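You operate a simulated robot arm through the tools that you are given. There is no shell and no other tool. Be economical: measure what you need, move in short steps, check, and stop when the job is done.

You run a simulated two-armed robot. Do the job below in one go: nothing can be reset, and whatever is moved stays where it is left.

TASK
Heat the soup on setting one until it steams, then serve it in the dark green bowl.
Fine: small ring off before you lift the red pan by its handle; it ends on the brown rubber mat.

Only the result counts: the job must be done as asked and must still hold three seconds after the hand-in. Knocking over, shifting, dropping, spilling or breaking anything else fails it.

THE ROBOT
Two 7-joint arms with two-finger parallel grippers on one trunk that stands fixed in place. Base frame: the origin is at the foot of the trunk, x ahead of it, y to its left, z up. Lengths are in m, angles in rad, forces in N, time in s.
The left shoulder is at [0.05, 0.187, 1.16], the right one opposite. With the tool pointing down near the work surface each hand reaches from about 0.1 to 0.66 m from the base axis, measured 20 degrees to its own side. Payload 3.43 kg a hand.
The TCP of each hand is the grasp point between the finger pads, 0.03 m short of the fingertips. In the tool frame z runs along the fingers and y along their closing line. Largest opening 0.094 m; finger width 0.028, thickness 0.01; the body of the gripper, 0.05 by 0.096 m, starts 0.055 m behind the TCP.
Orientation is told as [roll, pitch, yaw] about the base's x, y, z axes, in that order, counted from this pose: with the fingers straight down and closing along the base's y, the tool's x points along the base's -x, its y along +y and its z along -z.

THE INTERFACE
- The arms move only by the tool jog_arm. It takes "left_motion", "right_motion" or both (then of equal length, played together; a hand with none holds still); each is a list of rows, each a list of 7 numbers: the shift along the base's x, y, z in m, then the turn, a rotation vector about the base's x, y, z in rad, then the finger opening in m, from 0 to 0.094. In form: [[tx, ty, tz, rx, ry, rz, gripper], ...]. A call has 1 to 10 rows; each row is the pose to reach, as a shift and turn from the pose commanded when the call began. A row lasts 0.2 s, in which the tool goes at most 0.05 m and 0.15 rad; a call with a longer step from one row to the next is refused whole, and so is a gripper value outside its range. A pose out of reach is approached as far as the arm can. The call stops where the force on the tool passes 40 N (or 10 N more than at its start, if that is more) or the arm is blocked; 0.2 s more then pass. The fingers move at their own pace (about 0.153 m/s each) and stop on an object; they squeeze with about 44 N. The grip force told is the motor's: it shows also when the fingers shut on nothing. Time passes only in rows, and 0.2 s behind the last, so rows that repeat a pose let the fingers close. The reply holds the time, the measured pose of the TCP, the force on the tool along the base axes, the opening and the grip force, in the units named above and with some noise, with the torque about the TCP (base axes, N m) and any sound that the robot's microphone picked up.
- Cameras (640 x 400 px; columns grow to the right, rows downward): "scene" is now at [0.1352, 0.0566, 1.3572]; the picture's right is [0.60, -0.80, 0.00], its down [-0.17, -0.13, -0.98] and it looks along [0.78, 0.59, -0.22] (base axes); focal length 214 px, centre (320, 200). "left" rides on the left gripper at [0.076, -0.014, -0.102] in its tool frame; the picture's right is [0.18, 0.98, 0.00], its down [-0.75, 0.14, -0.64] and it looks along [-0.63, 0.12, 0.77] (tool axes); focal length 243 px, centre (320, 200). "right" rides on the right gripper at [0.076, 0.014, -0.103] in its tool frame; the picture's right is [-0.18, 0.98, 0.00], its down [-0.75, -0.14, -0.64] and it looks along [-0.63, -0.12, 0.77] (tool axes); focal length 243 px, centre (320, 200). There is no depth. A picture from a camera that has moved, and an enlarged one, comes with that camera's place and axes in the base frame and with its lens.
- get_image(camera): a new picture of that camera. No time passes.
- lift_body(by): slides the trunk up (or, below 0, down) by that many m; the arms and the scene camera ride with it, the base frame stays. It gives what a move gives, with no picture.
- turn_head(pan, tilt): turns the head with the scene camera to pan (to the left, within 1.396 rad either way) and tilt (down, from -0.506 to 1.204), counted from straight ahead of the robot. It gives what a move gives.
- inspect(camera, box): a new picture of the part [left, top, right, bottom] of that camera's present view, enlarged. No time passes.
- close_job(): hands the job in; it is judged then, once.

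Work in short steps. Places have to be worked out from the pictures, the camera data and where the tool is seen: move nearer, look again, correct. Check each grasp and each placing, and mend what went wrong. You have 120 turns and 74 pictures in all, those below and enlarged ones among them. Open the grippers and draw the arms clear of the work before you hand the job in, unless the task says otherwise; then end with one line.

The tools are called after "Call:" as a command line: name --argument value ..., lists and objects as JSON in quotes. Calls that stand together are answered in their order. jog_arm: Moves the arms, as the interface text tells. Its arguments: {"type":"object","properties":{"left_motion":{"type":"array","items":{"type":"array","items":{"type":"number"}}},"right_motion":{"type":"array","items":{"type":"array","items":{"type":"number"}}}},"required":[]} The other tools are called the same way: lift_body (by) slides the trunk up or down; turn_head (pan, tilt) turns the head that bears the scene camera; get_image (camera) takes a picture; inspect (camera, box) takes an enlarged picture of a part of a camera's view; close_job () hands the job in.

At the start:

```text
clock: 0.0
left_ee_pos: [0.209, 0.2698, 1.3055]
left_ee_rot: [0.0, 0.001, -0.002]
left_contact_force: [-0.3, -1.0, 0.6]
left_torque: [-0.03, 0.04, -0.02]
left_gripper_width: 0.0941
left_finger_force: 0.1
right_ee_pos: [0.2753, 0.0549, 1.2193]
right_ee_rot: [0.001, 0.001, 0.0]
right_contact_force: [-0.2, 0.3, 0.6]
right_torque: [0.01, -0.03, 0.01]
right_gripper_width: 0.0938
right_finger_force: 0.0
trunk travel left (down, up): [-0.375, 0.057]
head pan, tilt: [0.649, 0.22]
```

scene: 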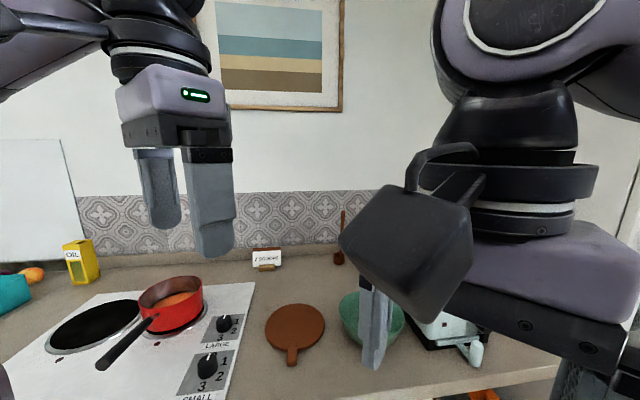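
right: 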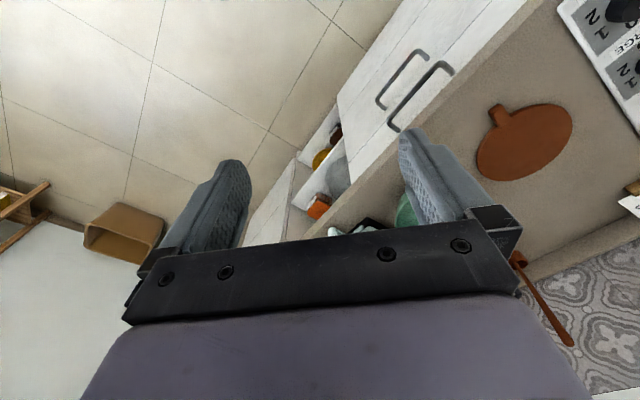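
left: 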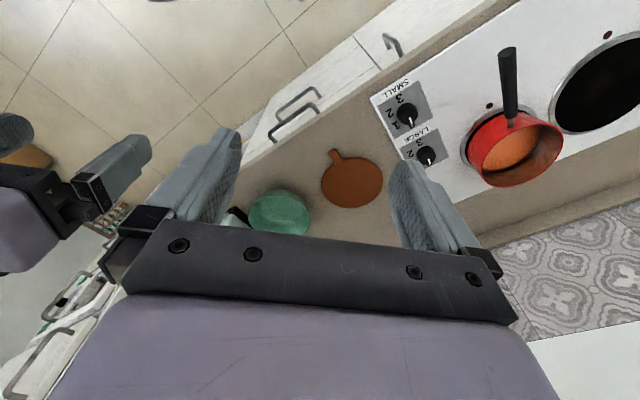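

The pan seems to stand on the small ring, and the knobs are at the near-right side of the hob. I take enlarged views of the hob and of the sign.

Call:
inspect --camera "scene" --box '[80, 240, 300, 400]'

Call:
inspect --camera "scene" --box '[220, 230, 320, 290]'

Call:
inspect --camera "left" --box '[220, 60, 580, 260]'

```text
2.50 times, centred on (190, 320) of scene
camera zoom: at [0.1352, 0.0566, 1.3572], right [0.6, -0.8, 0.0], down [-0.17, -0.13, -0.98], along [0.78, 0.59, -0.22], focal length 536 px, centre (645, -100)
```

zoom: 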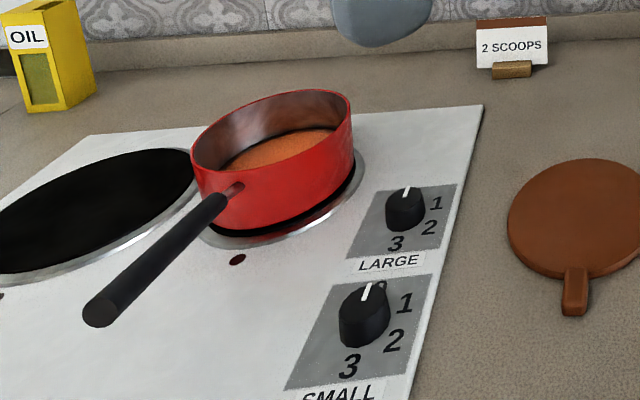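

```text
6.40 times, centred on (270, 260) of scene
camera zoom: at [0.1352, 0.0566, 1.3572], right [0.6, -0.8, 0.0], down [-0.17, -0.13, -0.98], along [0.78, 0.59, -0.22], focal length 1373 px, centre (640, -184)
```

zoom: 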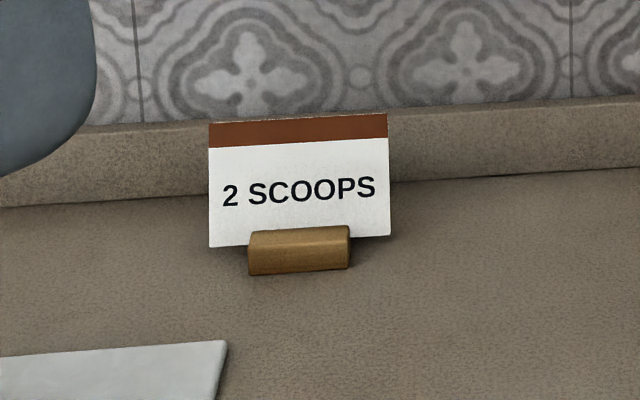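

```text
1.78 times, centred on (400, 160) of left
camera zoom: at [0.1316, 0.2553, 1.4092], right [-0.18, 0.98, 0.0], down [0.75, 0.14, 0.64], along [0.63, 0.12, -0.77], focal length 431 px, centre (178, 271)
```

zoom: 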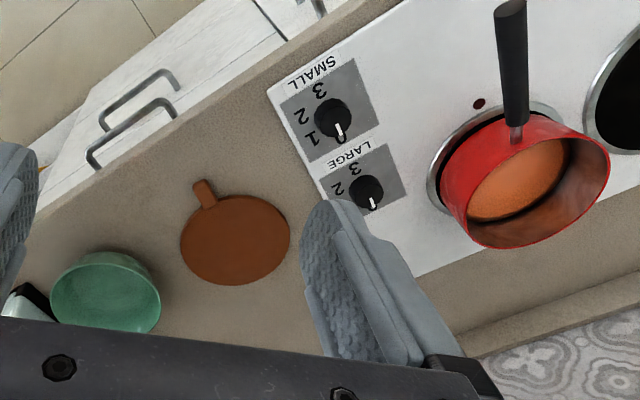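

The visible bowl is mid-green and the round brown thing may be the mat. I need to see the rest of the scene before choosing, so I pan the head right.

Call:
turn_head --pan -0.5 --tilt 0.6

Call:
get_image --camera "scene"

Call:
turn_head --pan 1.3 --tilt 0.5

Call:
get_image --camera "scene"

```text
clock: 1.4
left_ee_pos: [0.2084, 0.2702, 1.3061]
left_ee_rot: [0.002, -0.001, 0.0]
left_contact_force: [-0.5, -1.0, 0.4]
left_torque: [0.01, -0.02, 0.0]
left_gripper_width: 0.0941
left_finger_force: 0.1
right_ee_pos: [0.2784, 0.0521, 1.2172]
right_ee_rot: [-0.009, -0.007, -0.007]
right_contact_force: [42.7, -35.9, -33.4]
right_torque: [3.08, 1.47, 2.2]
right_gripper_width: 0.0942
right_finger_force: 0.1
trunk travel left (down, up): [-0.375, 0.057]
head pan, tilt: [-0.499, 0.6]
```

```text
67 pictures are left
camera scene: at [0.1449, -0.0297, 1.325], right [-0.34, -0.94, 0.0], down [-0.51, 0.18, -0.84], along [0.79, -0.28, -0.54], focal length 214 px, centre (320, 200)
```

scene: 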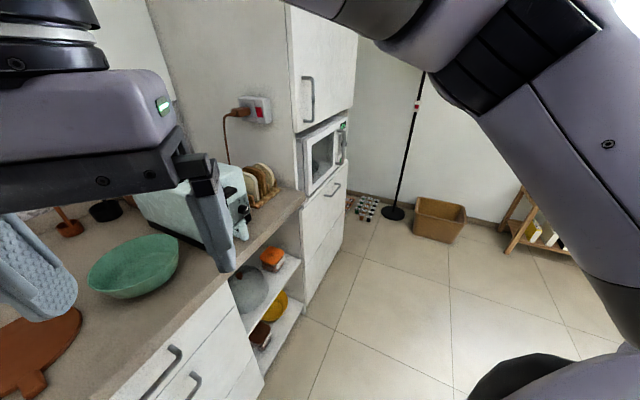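

```text
clock: 3.2
left_ee_pos: [0.209, 0.2696, 1.3066]
left_ee_rot: [0.0, 0.0, 0.001]
left_contact_force: [-0.3, -0.9, 0.3]
left_torque: [0.02, 0.02, -0.01]
left_gripper_width: 0.094
left_finger_force: 0.0
right_ee_pos: [0.2735, 0.0545, 1.2177]
right_ee_rot: [0.001, 0.0, -0.004]
right_contact_force: [0.8, 16.5, -1.3]
right_torque: [-2.15, -0.08, -1.46]
right_gripper_width: 0.0938
right_finger_force: 0.0
trunk travel left (down, up): [-0.375, 0.057]
head pan, tilt: [1.3, 0.499]
```

```text
66 pictures are left
camera scene: at [0.0882, 0.087, 1.3314], right [0.95, -0.3, 0.0], down [-0.14, -0.46, -0.88], along [0.26, 0.84, -0.48], focal length 214 px, centre (320, 200)
```

scene: 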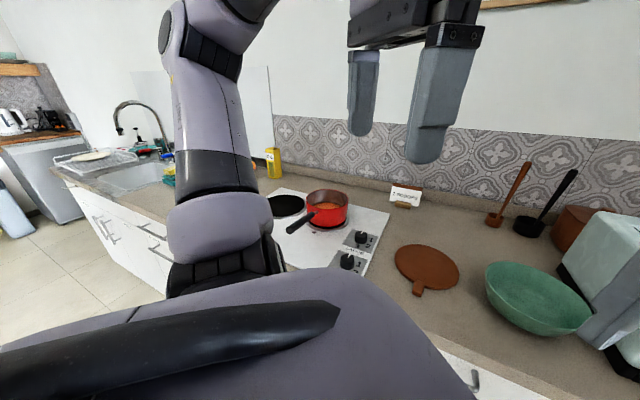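

The head brushes the right arm when it pans, so I shift the right arm to the right. Then I look over the counter's right part.

Call:
jog_arm --right_motion '[[0, -0.04, 0, 0, 0, 0, 0.094], [0, -0.08, 0, 0, 0, 0, 0.094], [0, -0.12, 0, 0, 0, 0, 0.094], [0, -0.16, 0, 0, 0, 0, 0.094], [0, -0.2, 0, 0, 0, 0, 0.094], [0, -0.24, 0, 0, 0, 0, 0.094], [0, -0.28, 0, 0, 0, 0, 0.094], [0, -0.32, 0, 0, 0, 0, 0.094]]'

Call:
turn_head --pan 0.3 --tilt 0.5

Call:
get_image --camera "scene"

```text
clock: 3.5
left_ee_pos: [0.2089, 0.2695, 1.3069]
left_ee_rot: [0.0, -0.001, 0.002]
left_contact_force: [0.6, -0.5, 0.1]
left_torque: [0.01, -0.01, 0.02]
left_gripper_width: 0.0941
left_finger_force: 0.0
right_ee_pos: [0.2771, 0.0507, 1.2183]
right_ee_rot: [0.007, -0.001, -0.029]
right_contact_force: [3.1, 21.7, -1.0]
right_torque: [-2.78, 0.32, -1.93]
right_gripper_width: 0.094
right_finger_force: 0.0
trunk travel left (down, up): [-0.375, 0.057]
head pan, tilt: [1.3, 0.499]
stopped in row 1 (right hand): the force on the tool passed its limit at 64 N (the readings are from after the stop); the commanded pose is now the measured one
```

```text
clock: 4.7
left_ee_pos: [0.2089, 0.2701, 1.3069]
left_ee_rot: [0.001, 0.002, 0.0]
left_contact_force: [-0.1, 0.4, 0.0]
left_torque: [0.02, 0.01, 0.05]
left_gripper_width: 0.0938
left_finger_force: 0.0
right_ee_pos: [0.2763, 0.0512, 1.2192]
right_ee_rot: [0.004, 0.0, -0.021]
right_contact_force: [-0.1, 0.0, 0.3]
right_torque: [0.0, 0.0, 0.02]
right_gripper_width: 0.094
right_finger_force: 0.1
trunk travel left (down, up): [-0.375, 0.057]
head pan, tilt: [0.3, 0.499]
```

```text
65 pictures are left
camera scene: at [0.1478, 0.0272, 1.3313], right [0.3, -0.96, 0.0], down [-0.46, -0.14, -0.88], along [0.84, 0.26, -0.48], focal length 214 px, centre (320, 200)
```

scene: 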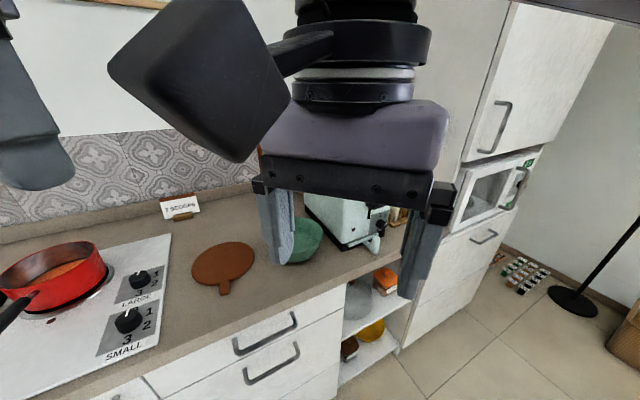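

The head is clear now. I move the right hand forward, then to the right.

Call:
jog_arm --right_motion '[[0.04, 0, 0, 0, 0, 0, 0.094], [0.05, -0.04, 0, 0, 0, 0, 0.094], [0.05, -0.08, 0, 0, 0, 0, 0.094], [0.05, -0.12, 0, 0, 0, 0, 0.094], [0.05, -0.16, 0, 0, 0, 0, 0.094], [0.05, -0.2, 0, 0, 0, 0, 0.094], [0.05, -0.24, 0, 0, 0, 0, 0.094], [0.05, -0.28, 0, 0, 0, 0, 0.094], [0.05, -0.32, 0, 0, 0, 0, 0.094]]'

Call:
get_image --camera "scene"

```text
clock: 6.7
left_ee_pos: [0.2086, 0.2687, 1.3059]
left_ee_rot: [0.001, -0.002, 0.0]
left_contact_force: [0.0, 1.2, -0.1]
left_torque: [0.0, 0.0, 0.0]
left_gripper_width: 0.0941
left_finger_force: 0.0
right_ee_pos: [0.3237, -0.2679, 1.2175]
right_ee_rot: [0.007, -0.002, -0.021]
right_contact_force: [0.0, 0.5, -0.2]
right_torque: [0.0, 0.01, 0.0]
right_gripper_width: 0.094
right_finger_force: 0.0
trunk travel left (down, up): [-0.375, 0.057]
head pan, tilt: [0.3, 0.499]
```

```text
64 pictures are left
camera scene: at [0.1474, 0.0265, 1.3314], right [0.3, -0.96, 0.0], down [-0.46, -0.14, -0.88], along [0.84, 0.26, -0.48], focal length 214 px, centre (320, 200)
```

scene: 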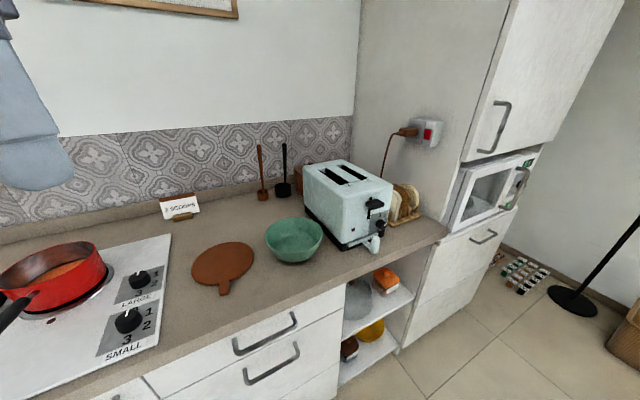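

Only one bowl shows here. I check the left end of the counter, where something teal stood at the picture's edge, before I decide.

Call:
turn_head --pan 0.95 --tilt 0.5

Call:
get_image --camera "scene"

```text
clock: 7.8
left_ee_pos: [0.2092, 0.2703, 1.3065]
left_ee_rot: [-0.001, 0.0, 0.0]
left_contact_force: [-0.3, 1.1, 0.3]
left_torque: [0.0, -0.04, -0.03]
left_gripper_width: 0.0941
left_finger_force: 0.0
right_ee_pos: [0.3237, -0.2695, 1.2169]
right_ee_rot: [0.004, -0.002, -0.021]
right_contact_force: [0.8, -0.1, 0.6]
right_torque: [-0.01, 0.04, 0.0]
right_gripper_width: 0.0939
right_finger_force: 0.0
trunk travel left (down, up): [-0.375, 0.057]
head pan, tilt: [0.949, 0.499]
```

```text
63 pictures are left
camera scene: at [0.1139, 0.0741, 1.3313], right [0.81, -0.58, 0.0], down [-0.28, -0.39, -0.88], along [0.51, 0.71, -0.48], focal length 214 px, centre (320, 200)
```

scene: 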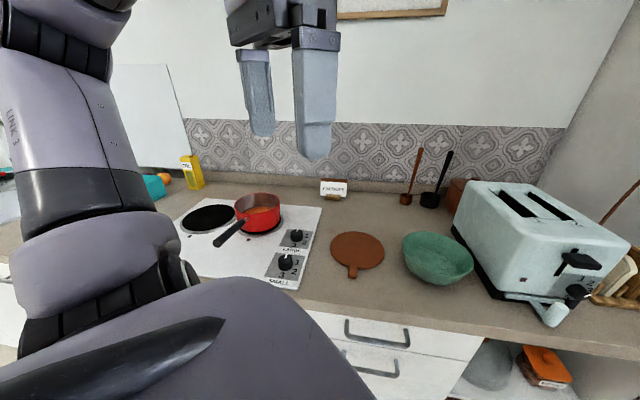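

I judge the small knob's top to be near (0.276, 0.457, 0.934), the handle end near (0.145, 0.533, 1.00) and the bowl near (0.60, 0.25). I bring the left hand above the small knob for a close look.

Call:
jog_arm --left_motion '[[0.01, 0.045, -0.01, 0, 0, 0, 0.094], [0.02, 0.09, -0.02, 0, 0, 0, 0.094], [0.03, 0.135, -0.03, 0, 0, 0, 0.094], [0.04, 0.175, -0.05, 0, 0, 0, 0.094], [0.05, 0.187, -0.09, 0, 0, 0, 0.094], [0.06, 0.187, -0.13, 0, 0, 0, 0.094], [0.067, 0.187, -0.17, 0, 0, 0, 0.094], [0.067, 0.187, -0.21, 0, 0, 0, 0.094]]'

Call:
get_image --camera "left"

Call:
get_image --camera "scene"

```text
clock: 9.6
left_ee_pos: [0.2748, 0.4574, 1.0962]
left_ee_rot: [0.001, -0.003, 0.002]
left_contact_force: [0.5, 0.5, -0.1]
left_torque: [0.01, -0.01, 0.0]
left_gripper_width: 0.0938
left_finger_force: 0.1
right_ee_pos: [0.3238, -0.2681, 1.2175]
right_ee_rot: [0.006, -0.002, -0.022]
right_contact_force: [0.1, 0.2, 0.5]
right_torque: [-0.01, 0.03, -0.03]
right_gripper_width: 0.0942
right_finger_force: 0.0
trunk travel left (down, up): [-0.375, 0.057]
head pan, tilt: [0.949, 0.499]
```

```text
62 pictures are left
camera left: at [0.1964, 0.4422, 1.199], right [-0.18, 0.98, 0.0], down [0.75, 0.14, 0.64], along [0.63, 0.12, -0.77], focal length 243 px, centre (320, 200)
```

left: 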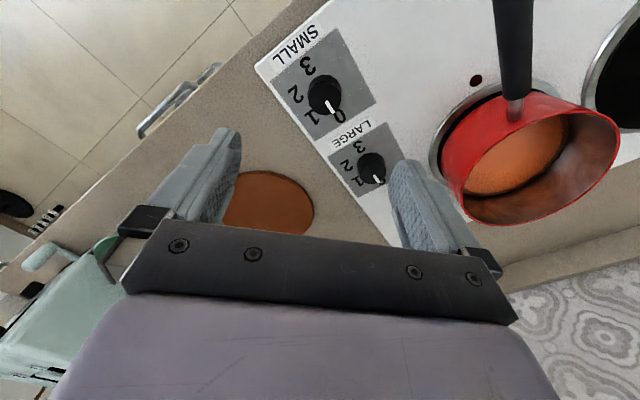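

```text
61 pictures are left
camera scene: at [0.114, 0.0744, 1.3313], right [0.81, -0.58, 0.0], down [-0.28, -0.39, -0.88], along [0.51, 0.71, -0.48], focal length 214 px, centre (320, 200)
```

scene: 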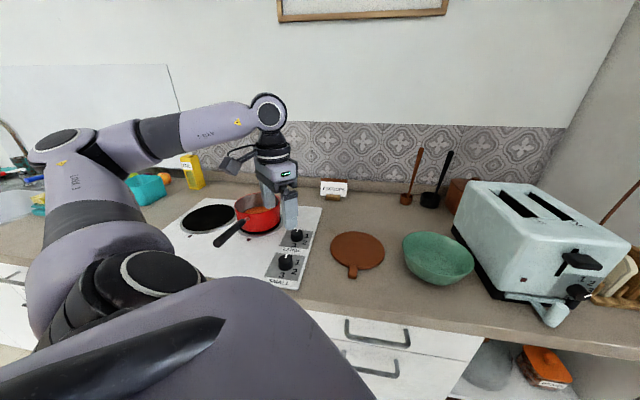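

The small knob is right under the hand at about (0.276, 0.463). I zoom in on its dial to read the angles.

Call:
inspect --camera "left" --box '[256, 20, 416, 220]'

```text
2.00 times, centred on (336, 120) of left
camera zoom: at [0.1964, 0.4422, 1.199], right [-0.18, 0.98, 0.0], down [0.75, 0.14, 0.64], along [0.63, 0.12, -0.77], focal length 485 px, centre (288, 360)
```

zoom: 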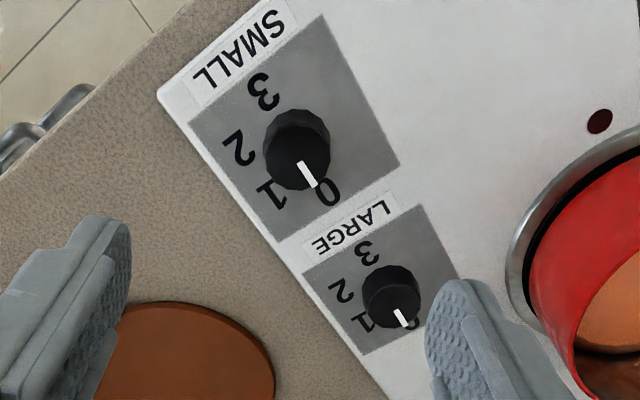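

Fitting the labels gives the dial centre (0.277, 0.463), with "0" near +42°, "1" near −18° and "2" near −73°. Setting one is thus about 60° clockwise. I pre-turn the hand by +0.5 and go down around the knob.

Call:
jog_arm --left_motion '[[0.001, 0.003, -0.03, 0, 0, 0.125, 0.075], [0.002, 0.006, -0.06, 0, 0, 0.25, 0.07], [0.002, 0.006, -0.09, 0, 0, 0.375, 0.07], [0.002, 0.006, -0.12, 0, 0, 0.5, 0.07], [0.002, 0.006, -0.138, 0, 0, 0.5, 0.07]]'

Call:
get_image --camera "left"

Call:
inspect --camera "scene" --box '[180, 140, 380, 300]'

```text
clock: 10.8
left_ee_pos: [0.275, 0.4635, 0.9585]
left_ee_rot: [0.0, -0.002, 0.501]
left_contact_force: [0.1, 1.3, 0.8]
left_torque: [-0.01, 0.01, 0.01]
left_gripper_width: 0.0699
left_finger_force: 0.0
right_ee_pos: [0.3235, -0.2677, 1.2165]
right_ee_rot: [0.005, -0.001, -0.023]
right_contact_force: [0.0, 1.1, 0.7]
right_torque: [0.01, -0.01, 0.02]
right_gripper_width: 0.0939
right_finger_force: 0.0
trunk travel left (down, up): [-0.375, 0.057]
head pan, tilt: [0.949, 0.499]
```

```text
59 pictures are left
camera left: at [0.2149, 0.415, 1.0614], right [-0.63, 0.77, 0.0], down [0.59, 0.49, 0.64], along [0.5, 0.41, -0.77], focal length 243 px, centre (320, 200)
```

left: 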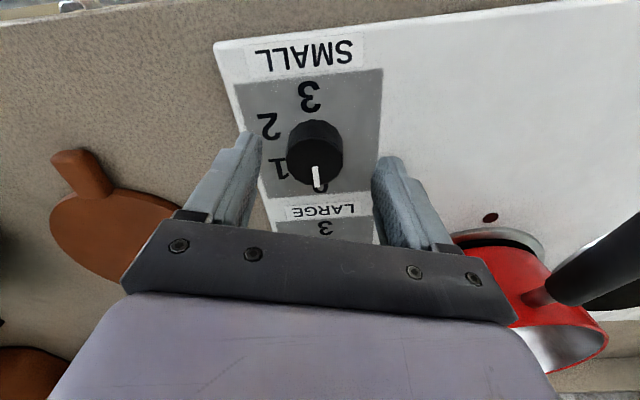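

```text
2.50 times, centred on (280, 220) of scene
camera zoom: at [0.1139, 0.0743, 1.3313], right [0.81, -0.58, 0.0], down [-0.28, -0.39, -0.88], along [0.51, 0.71, -0.48], focal length 536 px, centre (420, 150)
```

zoom: 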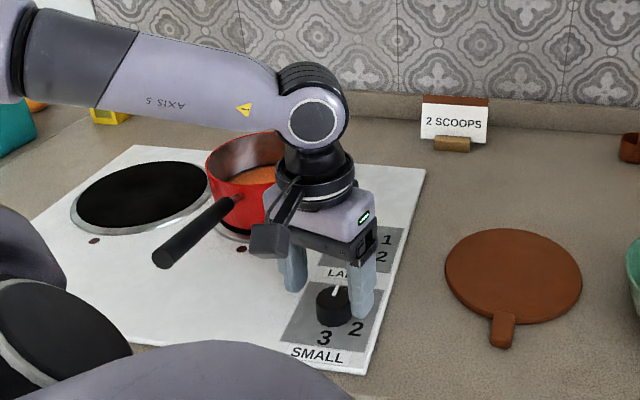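

The fingers straddle the knob and are centred to within a few mm. I go down 0.017 m and close.

Call:
jog_arm --left_motion '[[0.001, -0.001, -0.009, 0, 0, 0, 0.07], [0.001, -0.001, -0.017, 0, 0, 0, 0.07], [0.001, -0.001, -0.017, 0, 0, 0, 0.03], [0.001, -0.001, -0.017, 0, 0, 0, 0.02], [0.001, -0.001, -0.017, 0, 0, 0, 0.02]]'

Call:
inspect --camera "scene" --box '[230, 190, 350, 290]'

```text
clock: 11.9
left_ee_pos: [0.2786, 0.4624, 0.9404]
left_ee_rot: [-0.002, 0.0, 0.502]
left_contact_force: [1.5, -4.6, -2.4]
left_torque: [-0.16, -0.41, 0.0]
left_gripper_width: 0.0375
left_finger_force: 44.7
right_ee_pos: [0.3245, -0.2684, 1.2172]
right_ee_rot: [0.008, -0.002, -0.023]
right_contact_force: [0.0, 0.7, 1.0]
right_torque: [-0.02, 0.03, 0.01]
right_gripper_width: 0.0938
right_finger_force: 0.0
trunk travel left (down, up): [-0.375, 0.057]
head pan, tilt: [0.949, 0.499]
```

```text
4.00 times, centred on (290, 240) of scene
camera zoom: at [0.114, 0.074, 1.3313], right [0.81, -0.58, 0.0], down [-0.28, -0.39, -0.88], along [0.51, 0.71, -0.48], focal length 858 px, centre (440, 40)
```

zoom: 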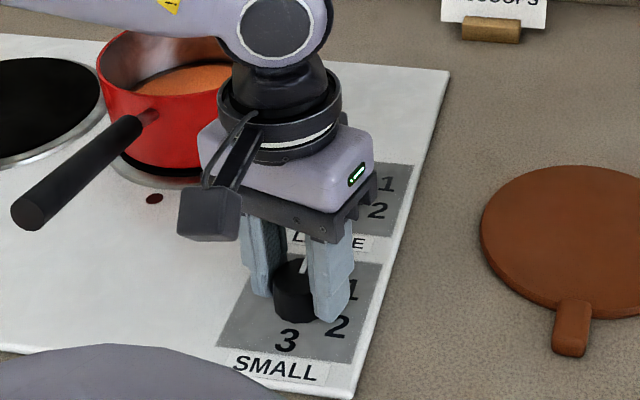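

The knob is gripped (0.0375 m). I turn it clockwise by about 1.04 rad.

Call:
jog_arm --left_motion '[[0, 0, 0, 0, 0, -0.13, 0.02], [0, 0, 0, 0, 0, -0.26, 0.02], [0, 0, 0, 0, 0, -0.39, 0.02], [0, 0, 0, 0, 0, -0.52, 0.02], [0, 0, 0, 0, 0, -0.65, 0.02], [0, 0, 0, 0, 0, -0.78, 0.02], [0, 0, 0, 0, 0, -0.91, 0.02], [0, 0, 0, 0, 0, -1.04, 0.02]]'

Call:
get_image --camera "left"

```text
clock: 13.5
left_ee_pos: [0.2826, 0.459, 0.9397]
left_ee_rot: [0.055, 0.021, -0.263]
left_contact_force: [-4.3, 7.8, 4.9]
left_torque: [-0.47, 0.14, -0.34]
left_gripper_width: 0.0373
left_finger_force: 45.4
left hand out of reach, approached as far as the arm can: row 6, 7
right_ee_pos: [0.3244, -0.2694, 1.2169]
right_ee_rot: [0.005, -0.002, -0.021]
right_contact_force: [0.8, -0.9, -0.1]
right_torque: [0.03, 0.04, 0.03]
right_gripper_width: 0.0939
right_finger_force: 0.1
trunk travel left (down, up): [-0.375, 0.057]
head pan, tilt: [0.949, 0.499]
stopped in row 7 (left hand): the force on the tool passed its limit at 127 N (the readings are from after the stop); the commanded pose is now the measured one
```

```text
56 pictures are left
camera left: at [0.2052, 0.4599, 1.0432], right [0.08, 1.0, 0.06], down [0.77, -0.1, 0.63], along [0.64, -0.01, -0.77], focal length 243 px, centre (320, 200)
```

left: 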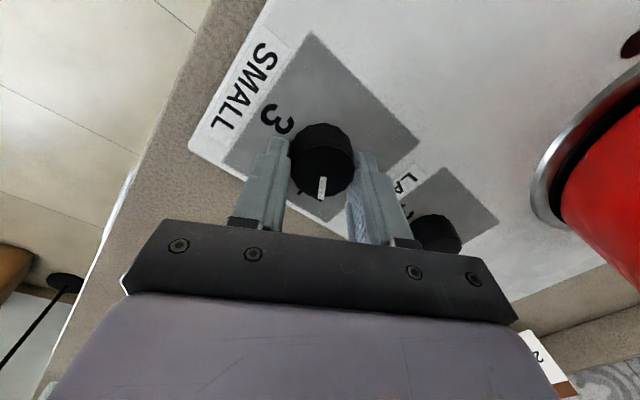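

The wrist ran into its limit about 44° into the turn. I open, raise the hand, yaw it back, then look at the pointer.

Call:
jog_arm --left_motion '[[0, 0, 0, 0, 0, 0, 0.07], [-0.002, 0.002, 0.005, 0, 0, 0, 0.07], [-0.004, 0.003, 0.02, -0.03, -0.01, 0.1, 0.07], [-0.005, 0.004, 0.035, -0.055, -0.021, 0.24, 0.07], [-0.005, 0.004, 0.05, -0.055, -0.021, 0.38, 0.07], [-0.005, 0.004, 0.05, -0.055, -0.021, 0.52, 0.07]]'

Call:
get_image --camera "left"

```text
clock: 14.9
left_ee_pos: [0.2786, 0.4627, 0.9887]
left_ee_rot: [-0.006, -0.006, 0.256]
left_contact_force: [0.4, -1.5, -0.1]
left_torque: [-0.01, 0.03, -0.01]
left_gripper_width: 0.0703
left_finger_force: 0.1
right_ee_pos: [0.3251, -0.2693, 1.2164]
right_ee_rot: [0.007, -0.001, -0.022]
right_contact_force: [0.9, 0.2, -0.2]
right_torque: [0.0, 0.01, 0.02]
right_gripper_width: 0.094
right_finger_force: 0.0
trunk travel left (down, up): [-0.375, 0.057]
head pan, tilt: [0.949, 0.499]
```

```text
55 pictures are left
camera left: at [0.207, 0.4295, 1.0924], right [-0.43, 0.9, -0.01], down [0.69, 0.33, 0.64], along [0.59, 0.27, -0.76], focal length 243 px, centre (320, 200)
```

left: 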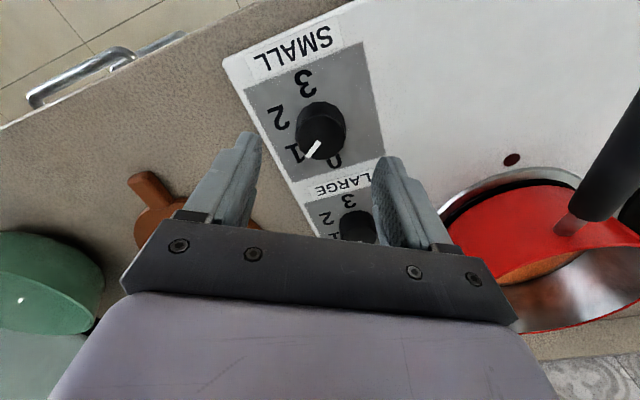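

By my computation the pointer is now near −15°, which is the "1". I zoom in to confirm.

Call:
inspect --camera "left" --box '[240, 30, 400, 230]'

Call:
get_image --camera "scene"

```text
2.00 times, centred on (320, 130) of left
camera zoom: at [0.207, 0.4295, 1.0924], right [-0.43, 0.9, -0.01], down [0.69, 0.33, 0.64], along [0.59, 0.27, -0.76], focal length 485 px, centre (320, 340)
```

zoom: 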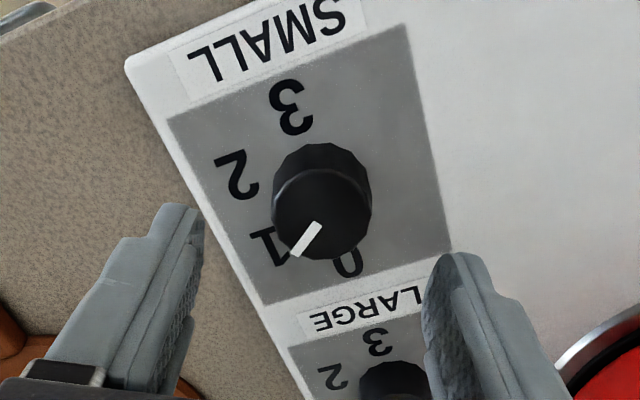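

```text
53 pictures are left
camera scene: at [0.1139, 0.0742, 1.3313], right [0.81, -0.58, 0.0], down [-0.28, -0.39, -0.88], along [0.51, 0.71, -0.48], focal length 214 px, centre (320, 200)
```

scene: 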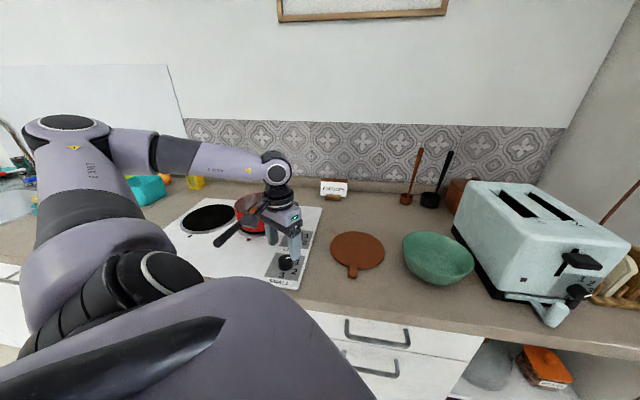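

The knob stands exactly on "1". I raise the hand, yaw it ready for switching off later, wait about 2 s, and look at the soup with the left camera.

Call:
jog_arm --left_motion '[[0, 0, 0.03, 0, 0, -0.1, 0.07], [0, 0, 0.06, 0, 0, -0.2, 0.07], [0, 0, 0.09, 0, 0, -0.3, 0.07], [0, 0, 0.09, 0, 0, -0.4, 0.07], [0, 0, 0.09, 0, 0, -0.4, 0.07], [0, 0, 0.09, 0, 0, -0.4, 0.07], [0, 0, 0.09, 0, 0, -0.4, 0.07], [0, 0, 0.09, 0, 0, -0.4, 0.07], [0, 0, 0.09, 0, 0, -0.4, 0.07], [0, 0, 0.09, 0, 0, -0.4, 0.07]]'

Call:
get_image --camera "left"

```text
clock: 17.1
left_ee_pos: [0.2811, 0.4637, 1.0793]
left_ee_rot: [-0.005, -0.005, -0.147]
left_contact_force: [0.1, -0.2, 0.2]
left_torque: [0.0, 0.03, 0.03]
left_gripper_width: 0.0702
left_finger_force: 0.1
right_ee_pos: [0.3231, -0.2699, 1.2156]
right_ee_rot: [0.005, -0.001, -0.022]
right_contact_force: [-0.4, 0.4, 0.4]
right_torque: [-0.01, -0.01, 0.04]
right_gripper_width: 0.0942
right_finger_force: 0.1
trunk travel left (down, up): [-0.375, 0.057]
head pan, tilt: [0.949, 0.499]
```

```text
52 pictures are left
camera left: at [0.1999, 0.4605, 1.1819], right [-0.04, 1.0, -0.01], down [0.76, 0.03, 0.65], along [0.64, 0.02, -0.76], focal length 243 px, centre (320, 200)
```

left: 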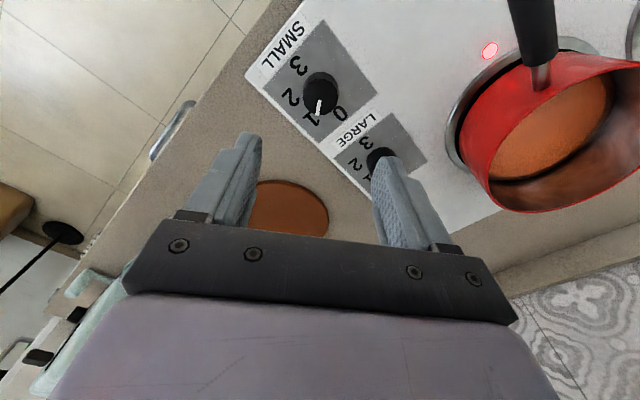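

The ring's lamp is lit and there is no steam yet. I keep waiting.

Call:
jog_arm --left_motion '[[0, 0, 0, 0, 0, 0, 0.07], [0, 0, 0, 0, 0, 0, 0.07], [0, 0, 0, 0, 0, 0, 0.07], [0, 0, 0, 0, 0, 0, 0.07], [0, 0, 0, 0, 0, 0, 0.07], [0, 0, 0, 0, 0, 0, 0.07], [0, 0, 0, 0, 0, 0, 0.07], [0, 0, 0, 0, 0, 0, 0.07], [0, 0, 0, 0, 0, 0, 0.07], [0, 0, 0, 0, 0, 0, 0.07]]'

Call:
jog_arm --left_motion '[[0, 0, 0, 0, 0, 0, 0.07], [0, 0, 0, 0, 0, 0, 0.07], [0, 0, 0, 0, 0, 0, 0.07], [0, 0, 0, 0, 0, 0, 0.07], [0, 0, 0, 0, 0, 0, 0.07], [0, 0, 0, 0, 0, 0, 0.07], [0, 0, 0, 0, 0, 0, 0.07], [0, 0, 0, 0, 0, 0, 0.07], [0, 0, 0, 0, 0, 0, 0.07], [0, 0, 0, 0, 0, 0, 0.07]]'

Call:
inspect --camera "left" --box '[400, 0, 640, 240]'

```text
clock: 19.3
left_ee_pos: [0.2789, 0.4645, 1.0789]
left_ee_rot: [-0.005, -0.005, -0.146]
left_contact_force: [-0.4, 0.3, 1.0]
left_torque: [-0.03, 0.02, -0.01]
left_gripper_width: 0.0703
left_finger_force: 0.1
right_ee_pos: [0.3238, -0.2684, 1.2162]
right_ee_rot: [0.005, -0.002, -0.025]
right_contact_force: [0.2, 0.4, -0.5]
right_torque: [0.03, -0.02, -0.03]
right_gripper_width: 0.094
right_finger_force: 0.2
trunk travel left (down, up): [-0.375, 0.057]
head pan, tilt: [0.949, 0.499]
```

```text
clock: 21.5
left_ee_pos: [0.2794, 0.4637, 1.0779]
left_ee_rot: [-0.003, -0.006, -0.147]
left_contact_force: [-0.4, 0.7, 0.5]
left_torque: [-0.01, 0.03, 0.0]
left_gripper_width: 0.0701
left_finger_force: 0.0
right_ee_pos: [0.3239, -0.2685, 1.2177]
right_ee_rot: [0.005, -0.002, -0.022]
right_contact_force: [0.7, 0.7, 0.2]
right_torque: [0.01, 0.01, 0.01]
right_gripper_width: 0.0941
right_finger_force: 0.1
trunk travel left (down, up): [-0.375, 0.057]
head pan, tilt: [0.949, 0.499]
```

```text
1.67 times, centred on (520, 120) of left
camera zoom: at [0.1999, 0.4605, 1.1819], right [-0.04, 1.0, -0.01], down [0.76, 0.03, 0.65], along [0.64, 0.02, -0.76], focal length 404 px, centre (-13, 333)
```

zoom: 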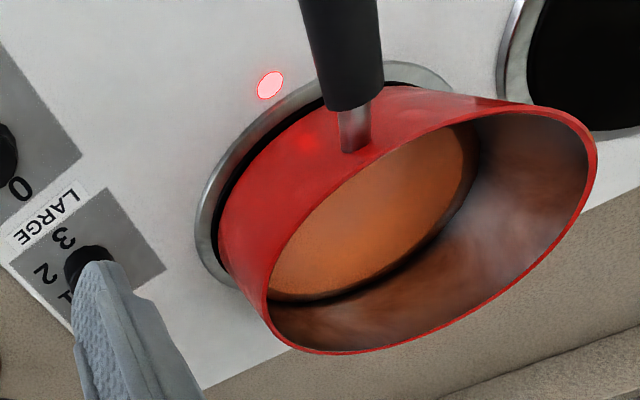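

No clear steam yet. I wait longer and then compare.

Call:
jog_arm --left_motion '[[0, 0, 0, 0, 0, 0, 0.07], [0, 0, 0, 0, 0, 0, 0.07], [0, 0, 0, 0, 0, 0, 0.07], [0, 0, 0, 0, 0, 0, 0.07], [0, 0, 0, 0, 0, 0, 0.07], [0, 0, 0, 0, 0, 0, 0.07], [0, 0, 0, 0, 0, 0, 0.07], [0, 0, 0, 0, 0, 0, 0.07], [0, 0, 0, 0, 0, 0, 0.07], [0, 0, 0, 0, 0, 0, 0.07]]'

Call:
jog_arm --left_motion '[[0, 0, 0, 0, 0, 0, 0.07], [0, 0, 0, 0, 0, 0, 0.07], [0, 0, 0, 0, 0, 0, 0.07], [0, 0, 0, 0, 0, 0, 0.07], [0, 0, 0, 0, 0, 0, 0.07], [0, 0, 0, 0, 0, 0, 0.07], [0, 0, 0, 0, 0, 0, 0.07], [0, 0, 0, 0, 0, 0, 0.07], [0, 0, 0, 0, 0, 0, 0.07], [0, 0, 0, 0, 0, 0, 0.07]]'

Call:
inspect --camera "left" --box '[400, 0, 640, 240]'

Call:
get_image --camera "scene"

```text
clock: 23.7
left_ee_pos: [0.279, 0.4634, 1.0792]
left_ee_rot: [-0.004, -0.005, -0.147]
left_contact_force: [0.2, -0.1, -1.3]
left_torque: [0.0, -0.02, -0.02]
left_gripper_width: 0.07
left_finger_force: 0.1
right_ee_pos: [0.3242, -0.2687, 1.2162]
right_ee_rot: [0.008, -0.003, -0.023]
right_contact_force: [-0.7, -0.3, 0.6]
right_torque: [0.0, 0.0, 0.01]
right_gripper_width: 0.0942
right_finger_force: 0.0
trunk travel left (down, up): [-0.375, 0.057]
head pan, tilt: [0.949, 0.499]
```

```text
clock: 25.9
left_ee_pos: [0.2787, 0.4652, 1.0798]
left_ee_rot: [-0.006, -0.006, -0.147]
left_contact_force: [0.3, -0.8, -0.2]
left_torque: [0.02, -0.01, -0.01]
left_gripper_width: 0.07
left_finger_force: 0.1
right_ee_pos: [0.3239, -0.2686, 1.2167]
right_ee_rot: [0.008, -0.003, -0.023]
right_contact_force: [1.2, -0.1, 0.1]
right_torque: [0.0, 0.0, 0.01]
right_gripper_width: 0.0938
right_finger_force: 0.2
trunk travel left (down, up): [-0.375, 0.057]
head pan, tilt: [0.949, 0.499]
```

```text
1.67 times, centred on (520, 120) of left
camera zoom: at [0.1999, 0.4605, 1.1819], right [-0.04, 1.0, -0.01], down [0.76, 0.03, 0.65], along [0.64, 0.02, -0.76], focal length 404 px, centre (-13, 333)
```

zoom: 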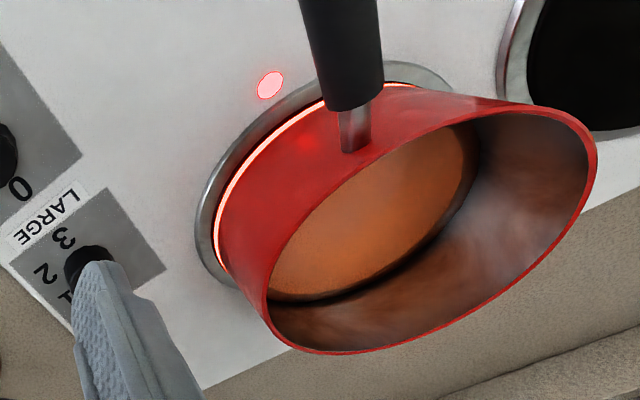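

```text
49 pictures are left
camera scene: at [0.1139, 0.0742, 1.3313], right [0.81, -0.58, 0.0], down [-0.28, -0.39, -0.88], along [0.51, 0.71, -0.48], focal length 214 px, centre (320, 200)
```

scene: 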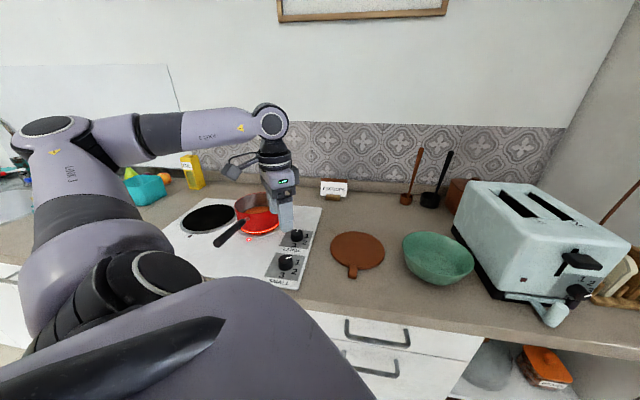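

The ring now glows red under the pan, so it heats. I wait on.

Call:
jog_arm --left_motion '[[0, 0, 0, 0, 0, 0, 0.07], [0, 0, 0, 0, 0, 0, 0.07], [0, 0, 0, 0, 0, 0, 0.07], [0, 0, 0, 0, 0, 0, 0.07], [0, 0, 0, 0, 0, 0, 0.07], [0, 0, 0, 0, 0, 0, 0.07], [0, 0, 0, 0, 0, 0, 0.07], [0, 0, 0, 0, 0, 0, 0.07], [0, 0, 0, 0, 0, 0, 0.07], [0, 0, 0, 0, 0, 0, 0.07]]'

Call:
jog_arm --left_motion '[[0, 0, 0, 0, 0, 0, 0.07], [0, 0, 0, 0, 0, 0, 0.07], [0, 0, 0, 0, 0, 0, 0.07], [0, 0, 0, 0, 0, 0, 0.07], [0, 0, 0, 0, 0, 0, 0.07], [0, 0, 0, 0, 0, 0, 0.07], [0, 0, 0, 0, 0, 0, 0.07], [0, 0, 0, 0, 0, 0, 0.07], [0, 0, 0, 0, 0, 0, 0.07], [0, 0, 0, 0, 0, 0, 0.07]]'

Call:
inspect --camera "left" --box '[400, 0, 640, 240]'

Call:
inspect --camera "scene" --box '[100, 130, 340, 290]'

```text
clock: 28.1
left_ee_pos: [0.2793, 0.4642, 1.0786]
left_ee_rot: [-0.006, -0.003, -0.147]
left_contact_force: [-0.1, 0.2, -0.9]
left_torque: [-0.02, 0.02, 0.0]
left_gripper_width: 0.0699
left_finger_force: 0.1
right_ee_pos: [0.3246, -0.2696, 1.2171]
right_ee_rot: [0.007, -0.003, -0.022]
right_contact_force: [-0.6, 0.6, 0.5]
right_torque: [0.01, 0.0, -0.01]
right_gripper_width: 0.0939
right_finger_force: 0.1
trunk travel left (down, up): [-0.375, 0.057]
head pan, tilt: [0.949, 0.499]
```

```text
clock: 30.3
left_ee_pos: [0.2788, 0.4642, 1.078]
left_ee_rot: [-0.006, -0.005, -0.146]
left_contact_force: [-0.4, -0.9, -0.1]
left_torque: [0.01, 0.04, 0.0]
left_gripper_width: 0.0703
left_finger_force: 0.1
right_ee_pos: [0.323, -0.2681, 1.2169]
right_ee_rot: [0.006, -0.003, -0.022]
right_contact_force: [-1.0, -0.4, 0.3]
right_torque: [-0.01, 0.01, 0.02]
right_gripper_width: 0.0941
right_finger_force: 0.0
trunk travel left (down, up): [-0.375, 0.057]
head pan, tilt: [0.949, 0.499]
```

```text
1.67 times, centred on (520, 120) of left
camera zoom: at [0.1999, 0.4605, 1.1819], right [-0.04, 1.0, -0.01], down [0.76, 0.03, 0.65], along [0.64, 0.02, -0.76], focal length 404 px, centre (-13, 333)
```

zoom: 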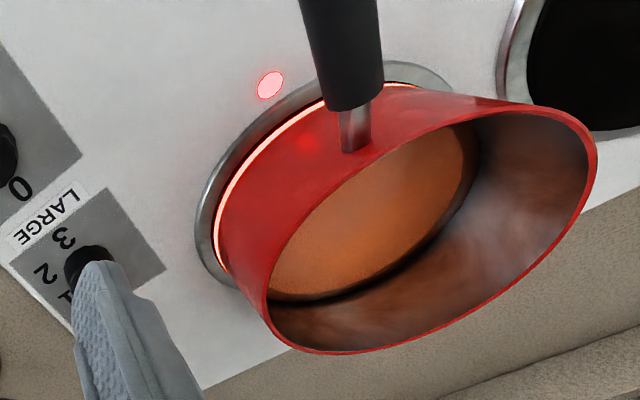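

```text
2.50 times, centred on (220, 210) of scene
camera zoom: at [0.1139, 0.0742, 1.3313], right [0.81, -0.58, 0.0], down [-0.28, -0.39, -0.88], along [0.51, 0.71, -0.48], focal length 536 px, centre (570, 175)
```

zoom: 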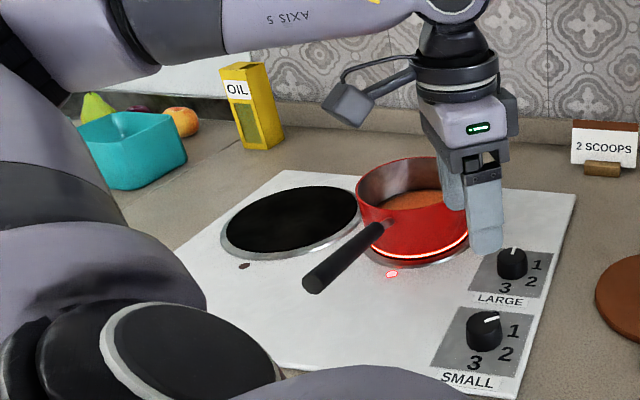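

No steam yet. I wait some nine seconds more.

Call:
jog_arm --left_motion '[[0, 0, 0, 0, 0, 0, 0.07], [0, 0, 0, 0, 0, 0, 0.07], [0, 0, 0, 0, 0, 0, 0.07], [0, 0, 0, 0, 0, 0, 0.07], [0, 0, 0, 0, 0, 0, 0.07], [0, 0, 0, 0, 0, 0, 0.07], [0, 0, 0, 0, 0, 0, 0.07], [0, 0, 0, 0, 0, 0, 0.07], [0, 0, 0, 0, 0, 0, 0.07], [0, 0, 0, 0, 0, 0, 0.07]]'

Call:
jog_arm --left_motion '[[0, 0, 0, 0, 0, 0, 0.07], [0, 0, 0, 0, 0, 0, 0.07], [0, 0, 0, 0, 0, 0, 0.07], [0, 0, 0, 0, 0, 0, 0.07], [0, 0, 0, 0, 0, 0, 0.07], [0, 0, 0, 0, 0, 0, 0.07], [0, 0, 0, 0, 0, 0, 0.07], [0, 0, 0, 0, 0, 0, 0.07], [0, 0, 0, 0, 0, 0, 0.07], [0, 0, 0, 0, 0, 0, 0.07]]'

Call:
inspect --camera "left" --box '[400, 0, 640, 240]'

Call:
jog_arm --left_motion '[[0, 0, 0, 0, 0, 0, 0.07], [0, 0, 0, 0, 0, 0, 0.07], [0, 0, 0, 0, 0, 0, 0.07], [0, 0, 0, 0, 0, 0, 0.07], [0, 0, 0, 0, 0, 0, 0.07], [0, 0, 0, 0, 0, 0, 0.07], [0, 0, 0, 0, 0, 0, 0.07], [0, 0, 0, 0, 0, 0, 0.07], [0, 0, 0, 0, 0, 0, 0.07], [0, 0, 0, 0, 0, 0, 0.07]]'

Call:
jog_arm --left_motion '[[0, 0, 0, 0, 0, 0, 0.07], [0, 0, 0, 0, 0, 0, 0.07], [0, 0, 0, 0, 0, 0, 0.07], [0, 0, 0, 0, 0, 0, 0.07], [0, 0, 0, 0, 0, 0, 0.07], [0, 0, 0, 0, 0, 0, 0.07], [0, 0, 0, 0, 0, 0, 0.07], [0, 0, 0, 0, 0, 0, 0.07], [0, 0, 0, 0, 0, 0, 0.07], [0, 0, 0, 0, 0, 0, 0.07]]'

Call:
inspect --camera "left" --box '[400, 0, 640, 240]'

```text
clock: 32.5
left_ee_pos: [0.2788, 0.4642, 1.0794]
left_ee_rot: [-0.006, -0.006, -0.147]
left_contact_force: [-0.6, 1.1, -0.5]
left_torque: [-0.01, -0.01, -0.02]
left_gripper_width: 0.07
left_finger_force: 0.0
right_ee_pos: [0.3247, -0.2689, 1.2164]
right_ee_rot: [0.007, 0.0, -0.023]
right_contact_force: [0.3, -0.4, -0.5]
right_torque: [-0.02, -0.01, -0.03]
right_gripper_width: 0.0942
right_finger_force: 0.0
trunk travel left (down, up): [-0.375, 0.057]
head pan, tilt: [0.949, 0.499]
```

```text
clock: 34.7
left_ee_pos: [0.2787, 0.4632, 1.0804]
left_ee_rot: [-0.005, -0.005, -0.146]
left_contact_force: [-0.1, 0.8, 1.1]
left_torque: [0.01, 0.01, -0.02]
left_gripper_width: 0.0701
left_finger_force: 0.0
right_ee_pos: [0.3236, -0.2682, 1.2185]
right_ee_rot: [0.006, 0.0, -0.023]
right_contact_force: [-0.6, -0.5, -0.1]
right_torque: [0.02, 0.0, 0.02]
right_gripper_width: 0.094
right_finger_force: 0.0
trunk travel left (down, up): [-0.375, 0.057]
head pan, tilt: [0.949, 0.499]
```

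```text
1.67 times, centred on (520, 120) of left
camera zoom: at [0.1999, 0.4605, 1.1819], right [-0.04, 1.0, -0.01], down [0.76, 0.03, 0.65], along [0.64, 0.02, -0.76], focal length 404 px, centre (-13, 333)
```

zoom: 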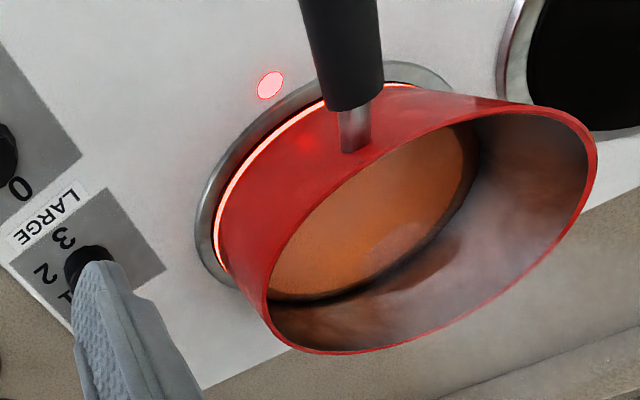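

```text
clock: 36.9
left_ee_pos: [0.2784, 0.465, 1.0794]
left_ee_rot: [-0.004, -0.006, -0.147]
left_contact_force: [0.2, 0.9, 0.6]
left_torque: [0.0, -0.01, 0.0]
left_gripper_width: 0.0699
left_finger_force: 0.0
right_ee_pos: [0.325, -0.2699, 1.2182]
right_ee_rot: [0.007, -0.002, -0.023]
right_contact_force: [-0.2, -0.5, -0.2]
right_torque: [-0.01, -0.02, -0.03]
right_gripper_width: 0.094
right_finger_force: 0.0
trunk travel left (down, up): [-0.375, 0.057]
head pan, tilt: [0.949, 0.499]
```

```text
clock: 39.1
left_ee_pos: [0.2785, 0.4634, 1.0799]
left_ee_rot: [-0.005, -0.005, -0.147]
left_contact_force: [0.3, -0.2, 0.4]
left_torque: [0.01, -0.03, -0.03]
left_gripper_width: 0.07
left_finger_force: 0.1
right_ee_pos: [0.3248, -0.2688, 1.2176]
right_ee_rot: [0.007, -0.003, -0.022]
right_contact_force: [0.6, -1.0, 0.0]
right_torque: [-0.04, 0.0, 0.01]
right_gripper_width: 0.094
right_finger_force: 0.1
trunk travel left (down, up): [-0.375, 0.057]
head pan, tilt: [0.949, 0.499]
```

```text
1.67 times, centred on (520, 120) of left
camera zoom: at [0.1999, 0.4605, 1.1819], right [-0.04, 1.0, -0.01], down [0.76, 0.03, 0.65], along [0.64, 0.02, -0.76], focal length 404 px, centre (-13, 333)
```

zoom: 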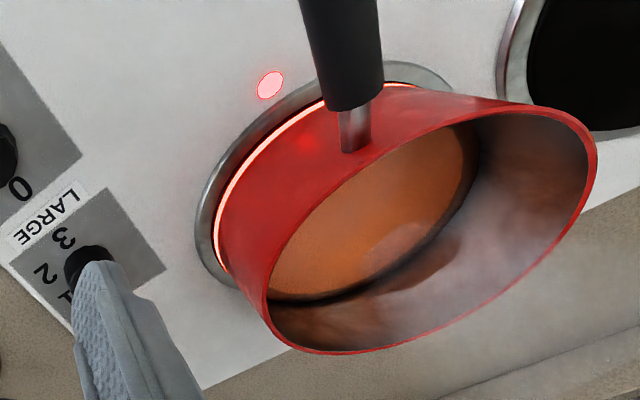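

Since about 34 s a whitish haze has risen over the soup and past the rim, so it steams. I go down, grip the small knob and turn it back to 0.

Call:
jog_arm --left_motion '[[-0.001, -0.001, -0.04, 0.002, 0.002, 0, 0.07], [-0.0015, -0.001, -0.08, 0.005, 0.005, 0, 0.07], [-0.0015, -0.001, -0.115, 0.005, 0.005, 0, 0.07], [-0.0015, -0.001, -0.139, 0.005, 0.005, 0, 0.07], [-0.0015, -0.001, -0.139, 0.005, 0.005, 0, 0.03], [-0.0015, -0.001, -0.139, 0.005, 0.005, 0, 0.02], [-0.0015, -0.001, -0.139, 0.005, 0.005, 0, 0.02]]'

```text
clock: 40.7
left_ee_pos: [0.2772, 0.4629, 0.94]
left_ee_rot: [0.001, -0.001, -0.146]
left_contact_force: [-0.2, 2.5, -2.4]
left_torque: [0.23, -0.29, 0.02]
left_gripper_width: 0.0373
left_finger_force: 45.4
right_ee_pos: [0.3243, -0.268, 1.2168]
right_ee_rot: [0.006, 0.0, -0.024]
right_contact_force: [-0.4, 0.4, -0.2]
right_torque: [0.0, 0.0, -0.03]
right_gripper_width: 0.0944
right_finger_force: 0.1
trunk travel left (down, up): [-0.375, 0.057]
head pan, tilt: [0.949, 0.499]
```

The knob is gripped (0.0373 m). I turn it counter-clockwise by 1.03 rad, open and lift off.

Call:
jog_arm --left_motion '[[0, 0, 0, 0, 0, 0.13, 0.02], [0, 0, 0, 0, 0, 0.26, 0.02], [0, 0, 0, 0, 0, 0.39, 0.02], [0, 0, 0, 0, 0, 0.52, 0.02], [0, 0, 0, 0, 0, 0.65, 0.02], [0, 0, 0, 0, 0, 0.78, 0.02], [0, 0, 0, 0, 0, 0.91, 0.02], [0, 0, 0, 0, 0, 1.03, 0.02], [0, 0, 0, 0, 0, 1.03, 0.07], [0, 0, 0, 0, 0, 1.03, 0.07]]'

Call:
jog_arm --left_motion '[[0, 0, 0.02, 0, 0, 0, 0.07], [0, 0, 0.06, 0, 0, 0, 0.07], [0, 0, 0.1, 0, 0, 0, 0.07], [0, 0, 0.14, 0, 0, 0, 0.07]]'

Call:
get_image --camera "left"

```text
clock: 42.9
left_ee_pos: [0.2768, 0.4606, 0.9401]
left_ee_rot: [-0.001, 0.001, 0.885]
left_contact_force: [-0.1, -1.0, 0.4]
left_torque: [0.0, 0.01, -0.01]
left_gripper_width: 0.0702
left_finger_force: 0.1
right_ee_pos: [0.3245, -0.2688, 1.2167]
right_ee_rot: [0.006, -0.002, -0.022]
right_contact_force: [0.0, -0.6, 0.7]
right_torque: [0.01, 0.01, 0.02]
right_gripper_width: 0.0939
right_finger_force: 0.1
trunk travel left (down, up): [-0.375, 0.057]
head pan, tilt: [0.949, 0.499]
```

```text
clock: 43.9
left_ee_pos: [0.2776, 0.4612, 1.0833]
left_ee_rot: [0.0, 0.0, 0.884]
left_contact_force: [-0.5, 0.3, 0.5]
left_torque: [-0.03, -0.01, -0.01]
left_gripper_width: 0.0701
left_finger_force: 0.0
right_ee_pos: [0.3244, -0.2682, 1.2172]
right_ee_rot: [0.007, 0.0, -0.023]
right_contact_force: [0.0, 0.5, 0.3]
right_torque: [0.02, 0.0, -0.01]
right_gripper_width: 0.0941
right_finger_force: 0.1
trunk travel left (down, up): [-0.375, 0.057]
head pan, tilt: [0.949, 0.499]
```

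```text
44 pictures are left
camera left: at [0.2393, 0.3923, 1.1859], right [-0.88, 0.48, 0.0], down [0.37, 0.67, 0.64], along [0.31, 0.56, -0.77], focal length 243 px, centre (320, 200)
```

left: 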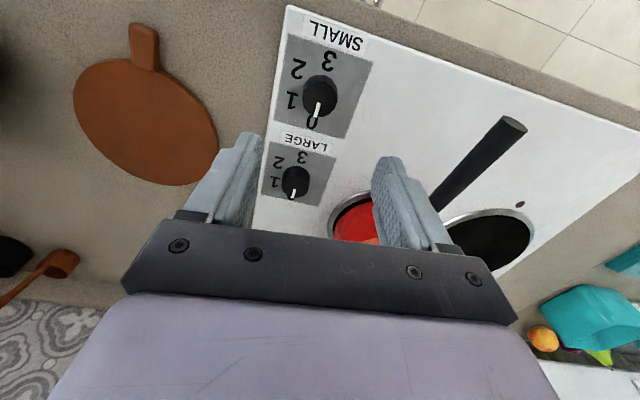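

The pointer is back at 0. I check the lamp and the handle's shape from the head camera.

Call:
inspect --camera "scene" --box '[160, 150, 320, 290]'

```text
2.86 times, centred on (240, 220) of scene
camera zoom: at [0.1138, 0.0741, 1.3313], right [0.81, -0.58, 0.0], down [-0.28, -0.39, -0.88], along [0.51, 0.71, -0.48], focal length 613 px, centre (549, 143)
```

zoom: 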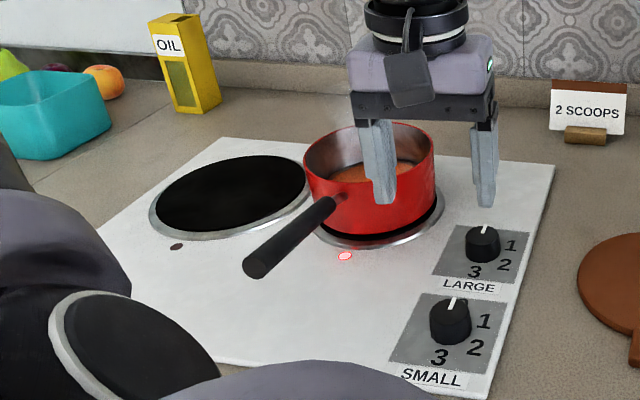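

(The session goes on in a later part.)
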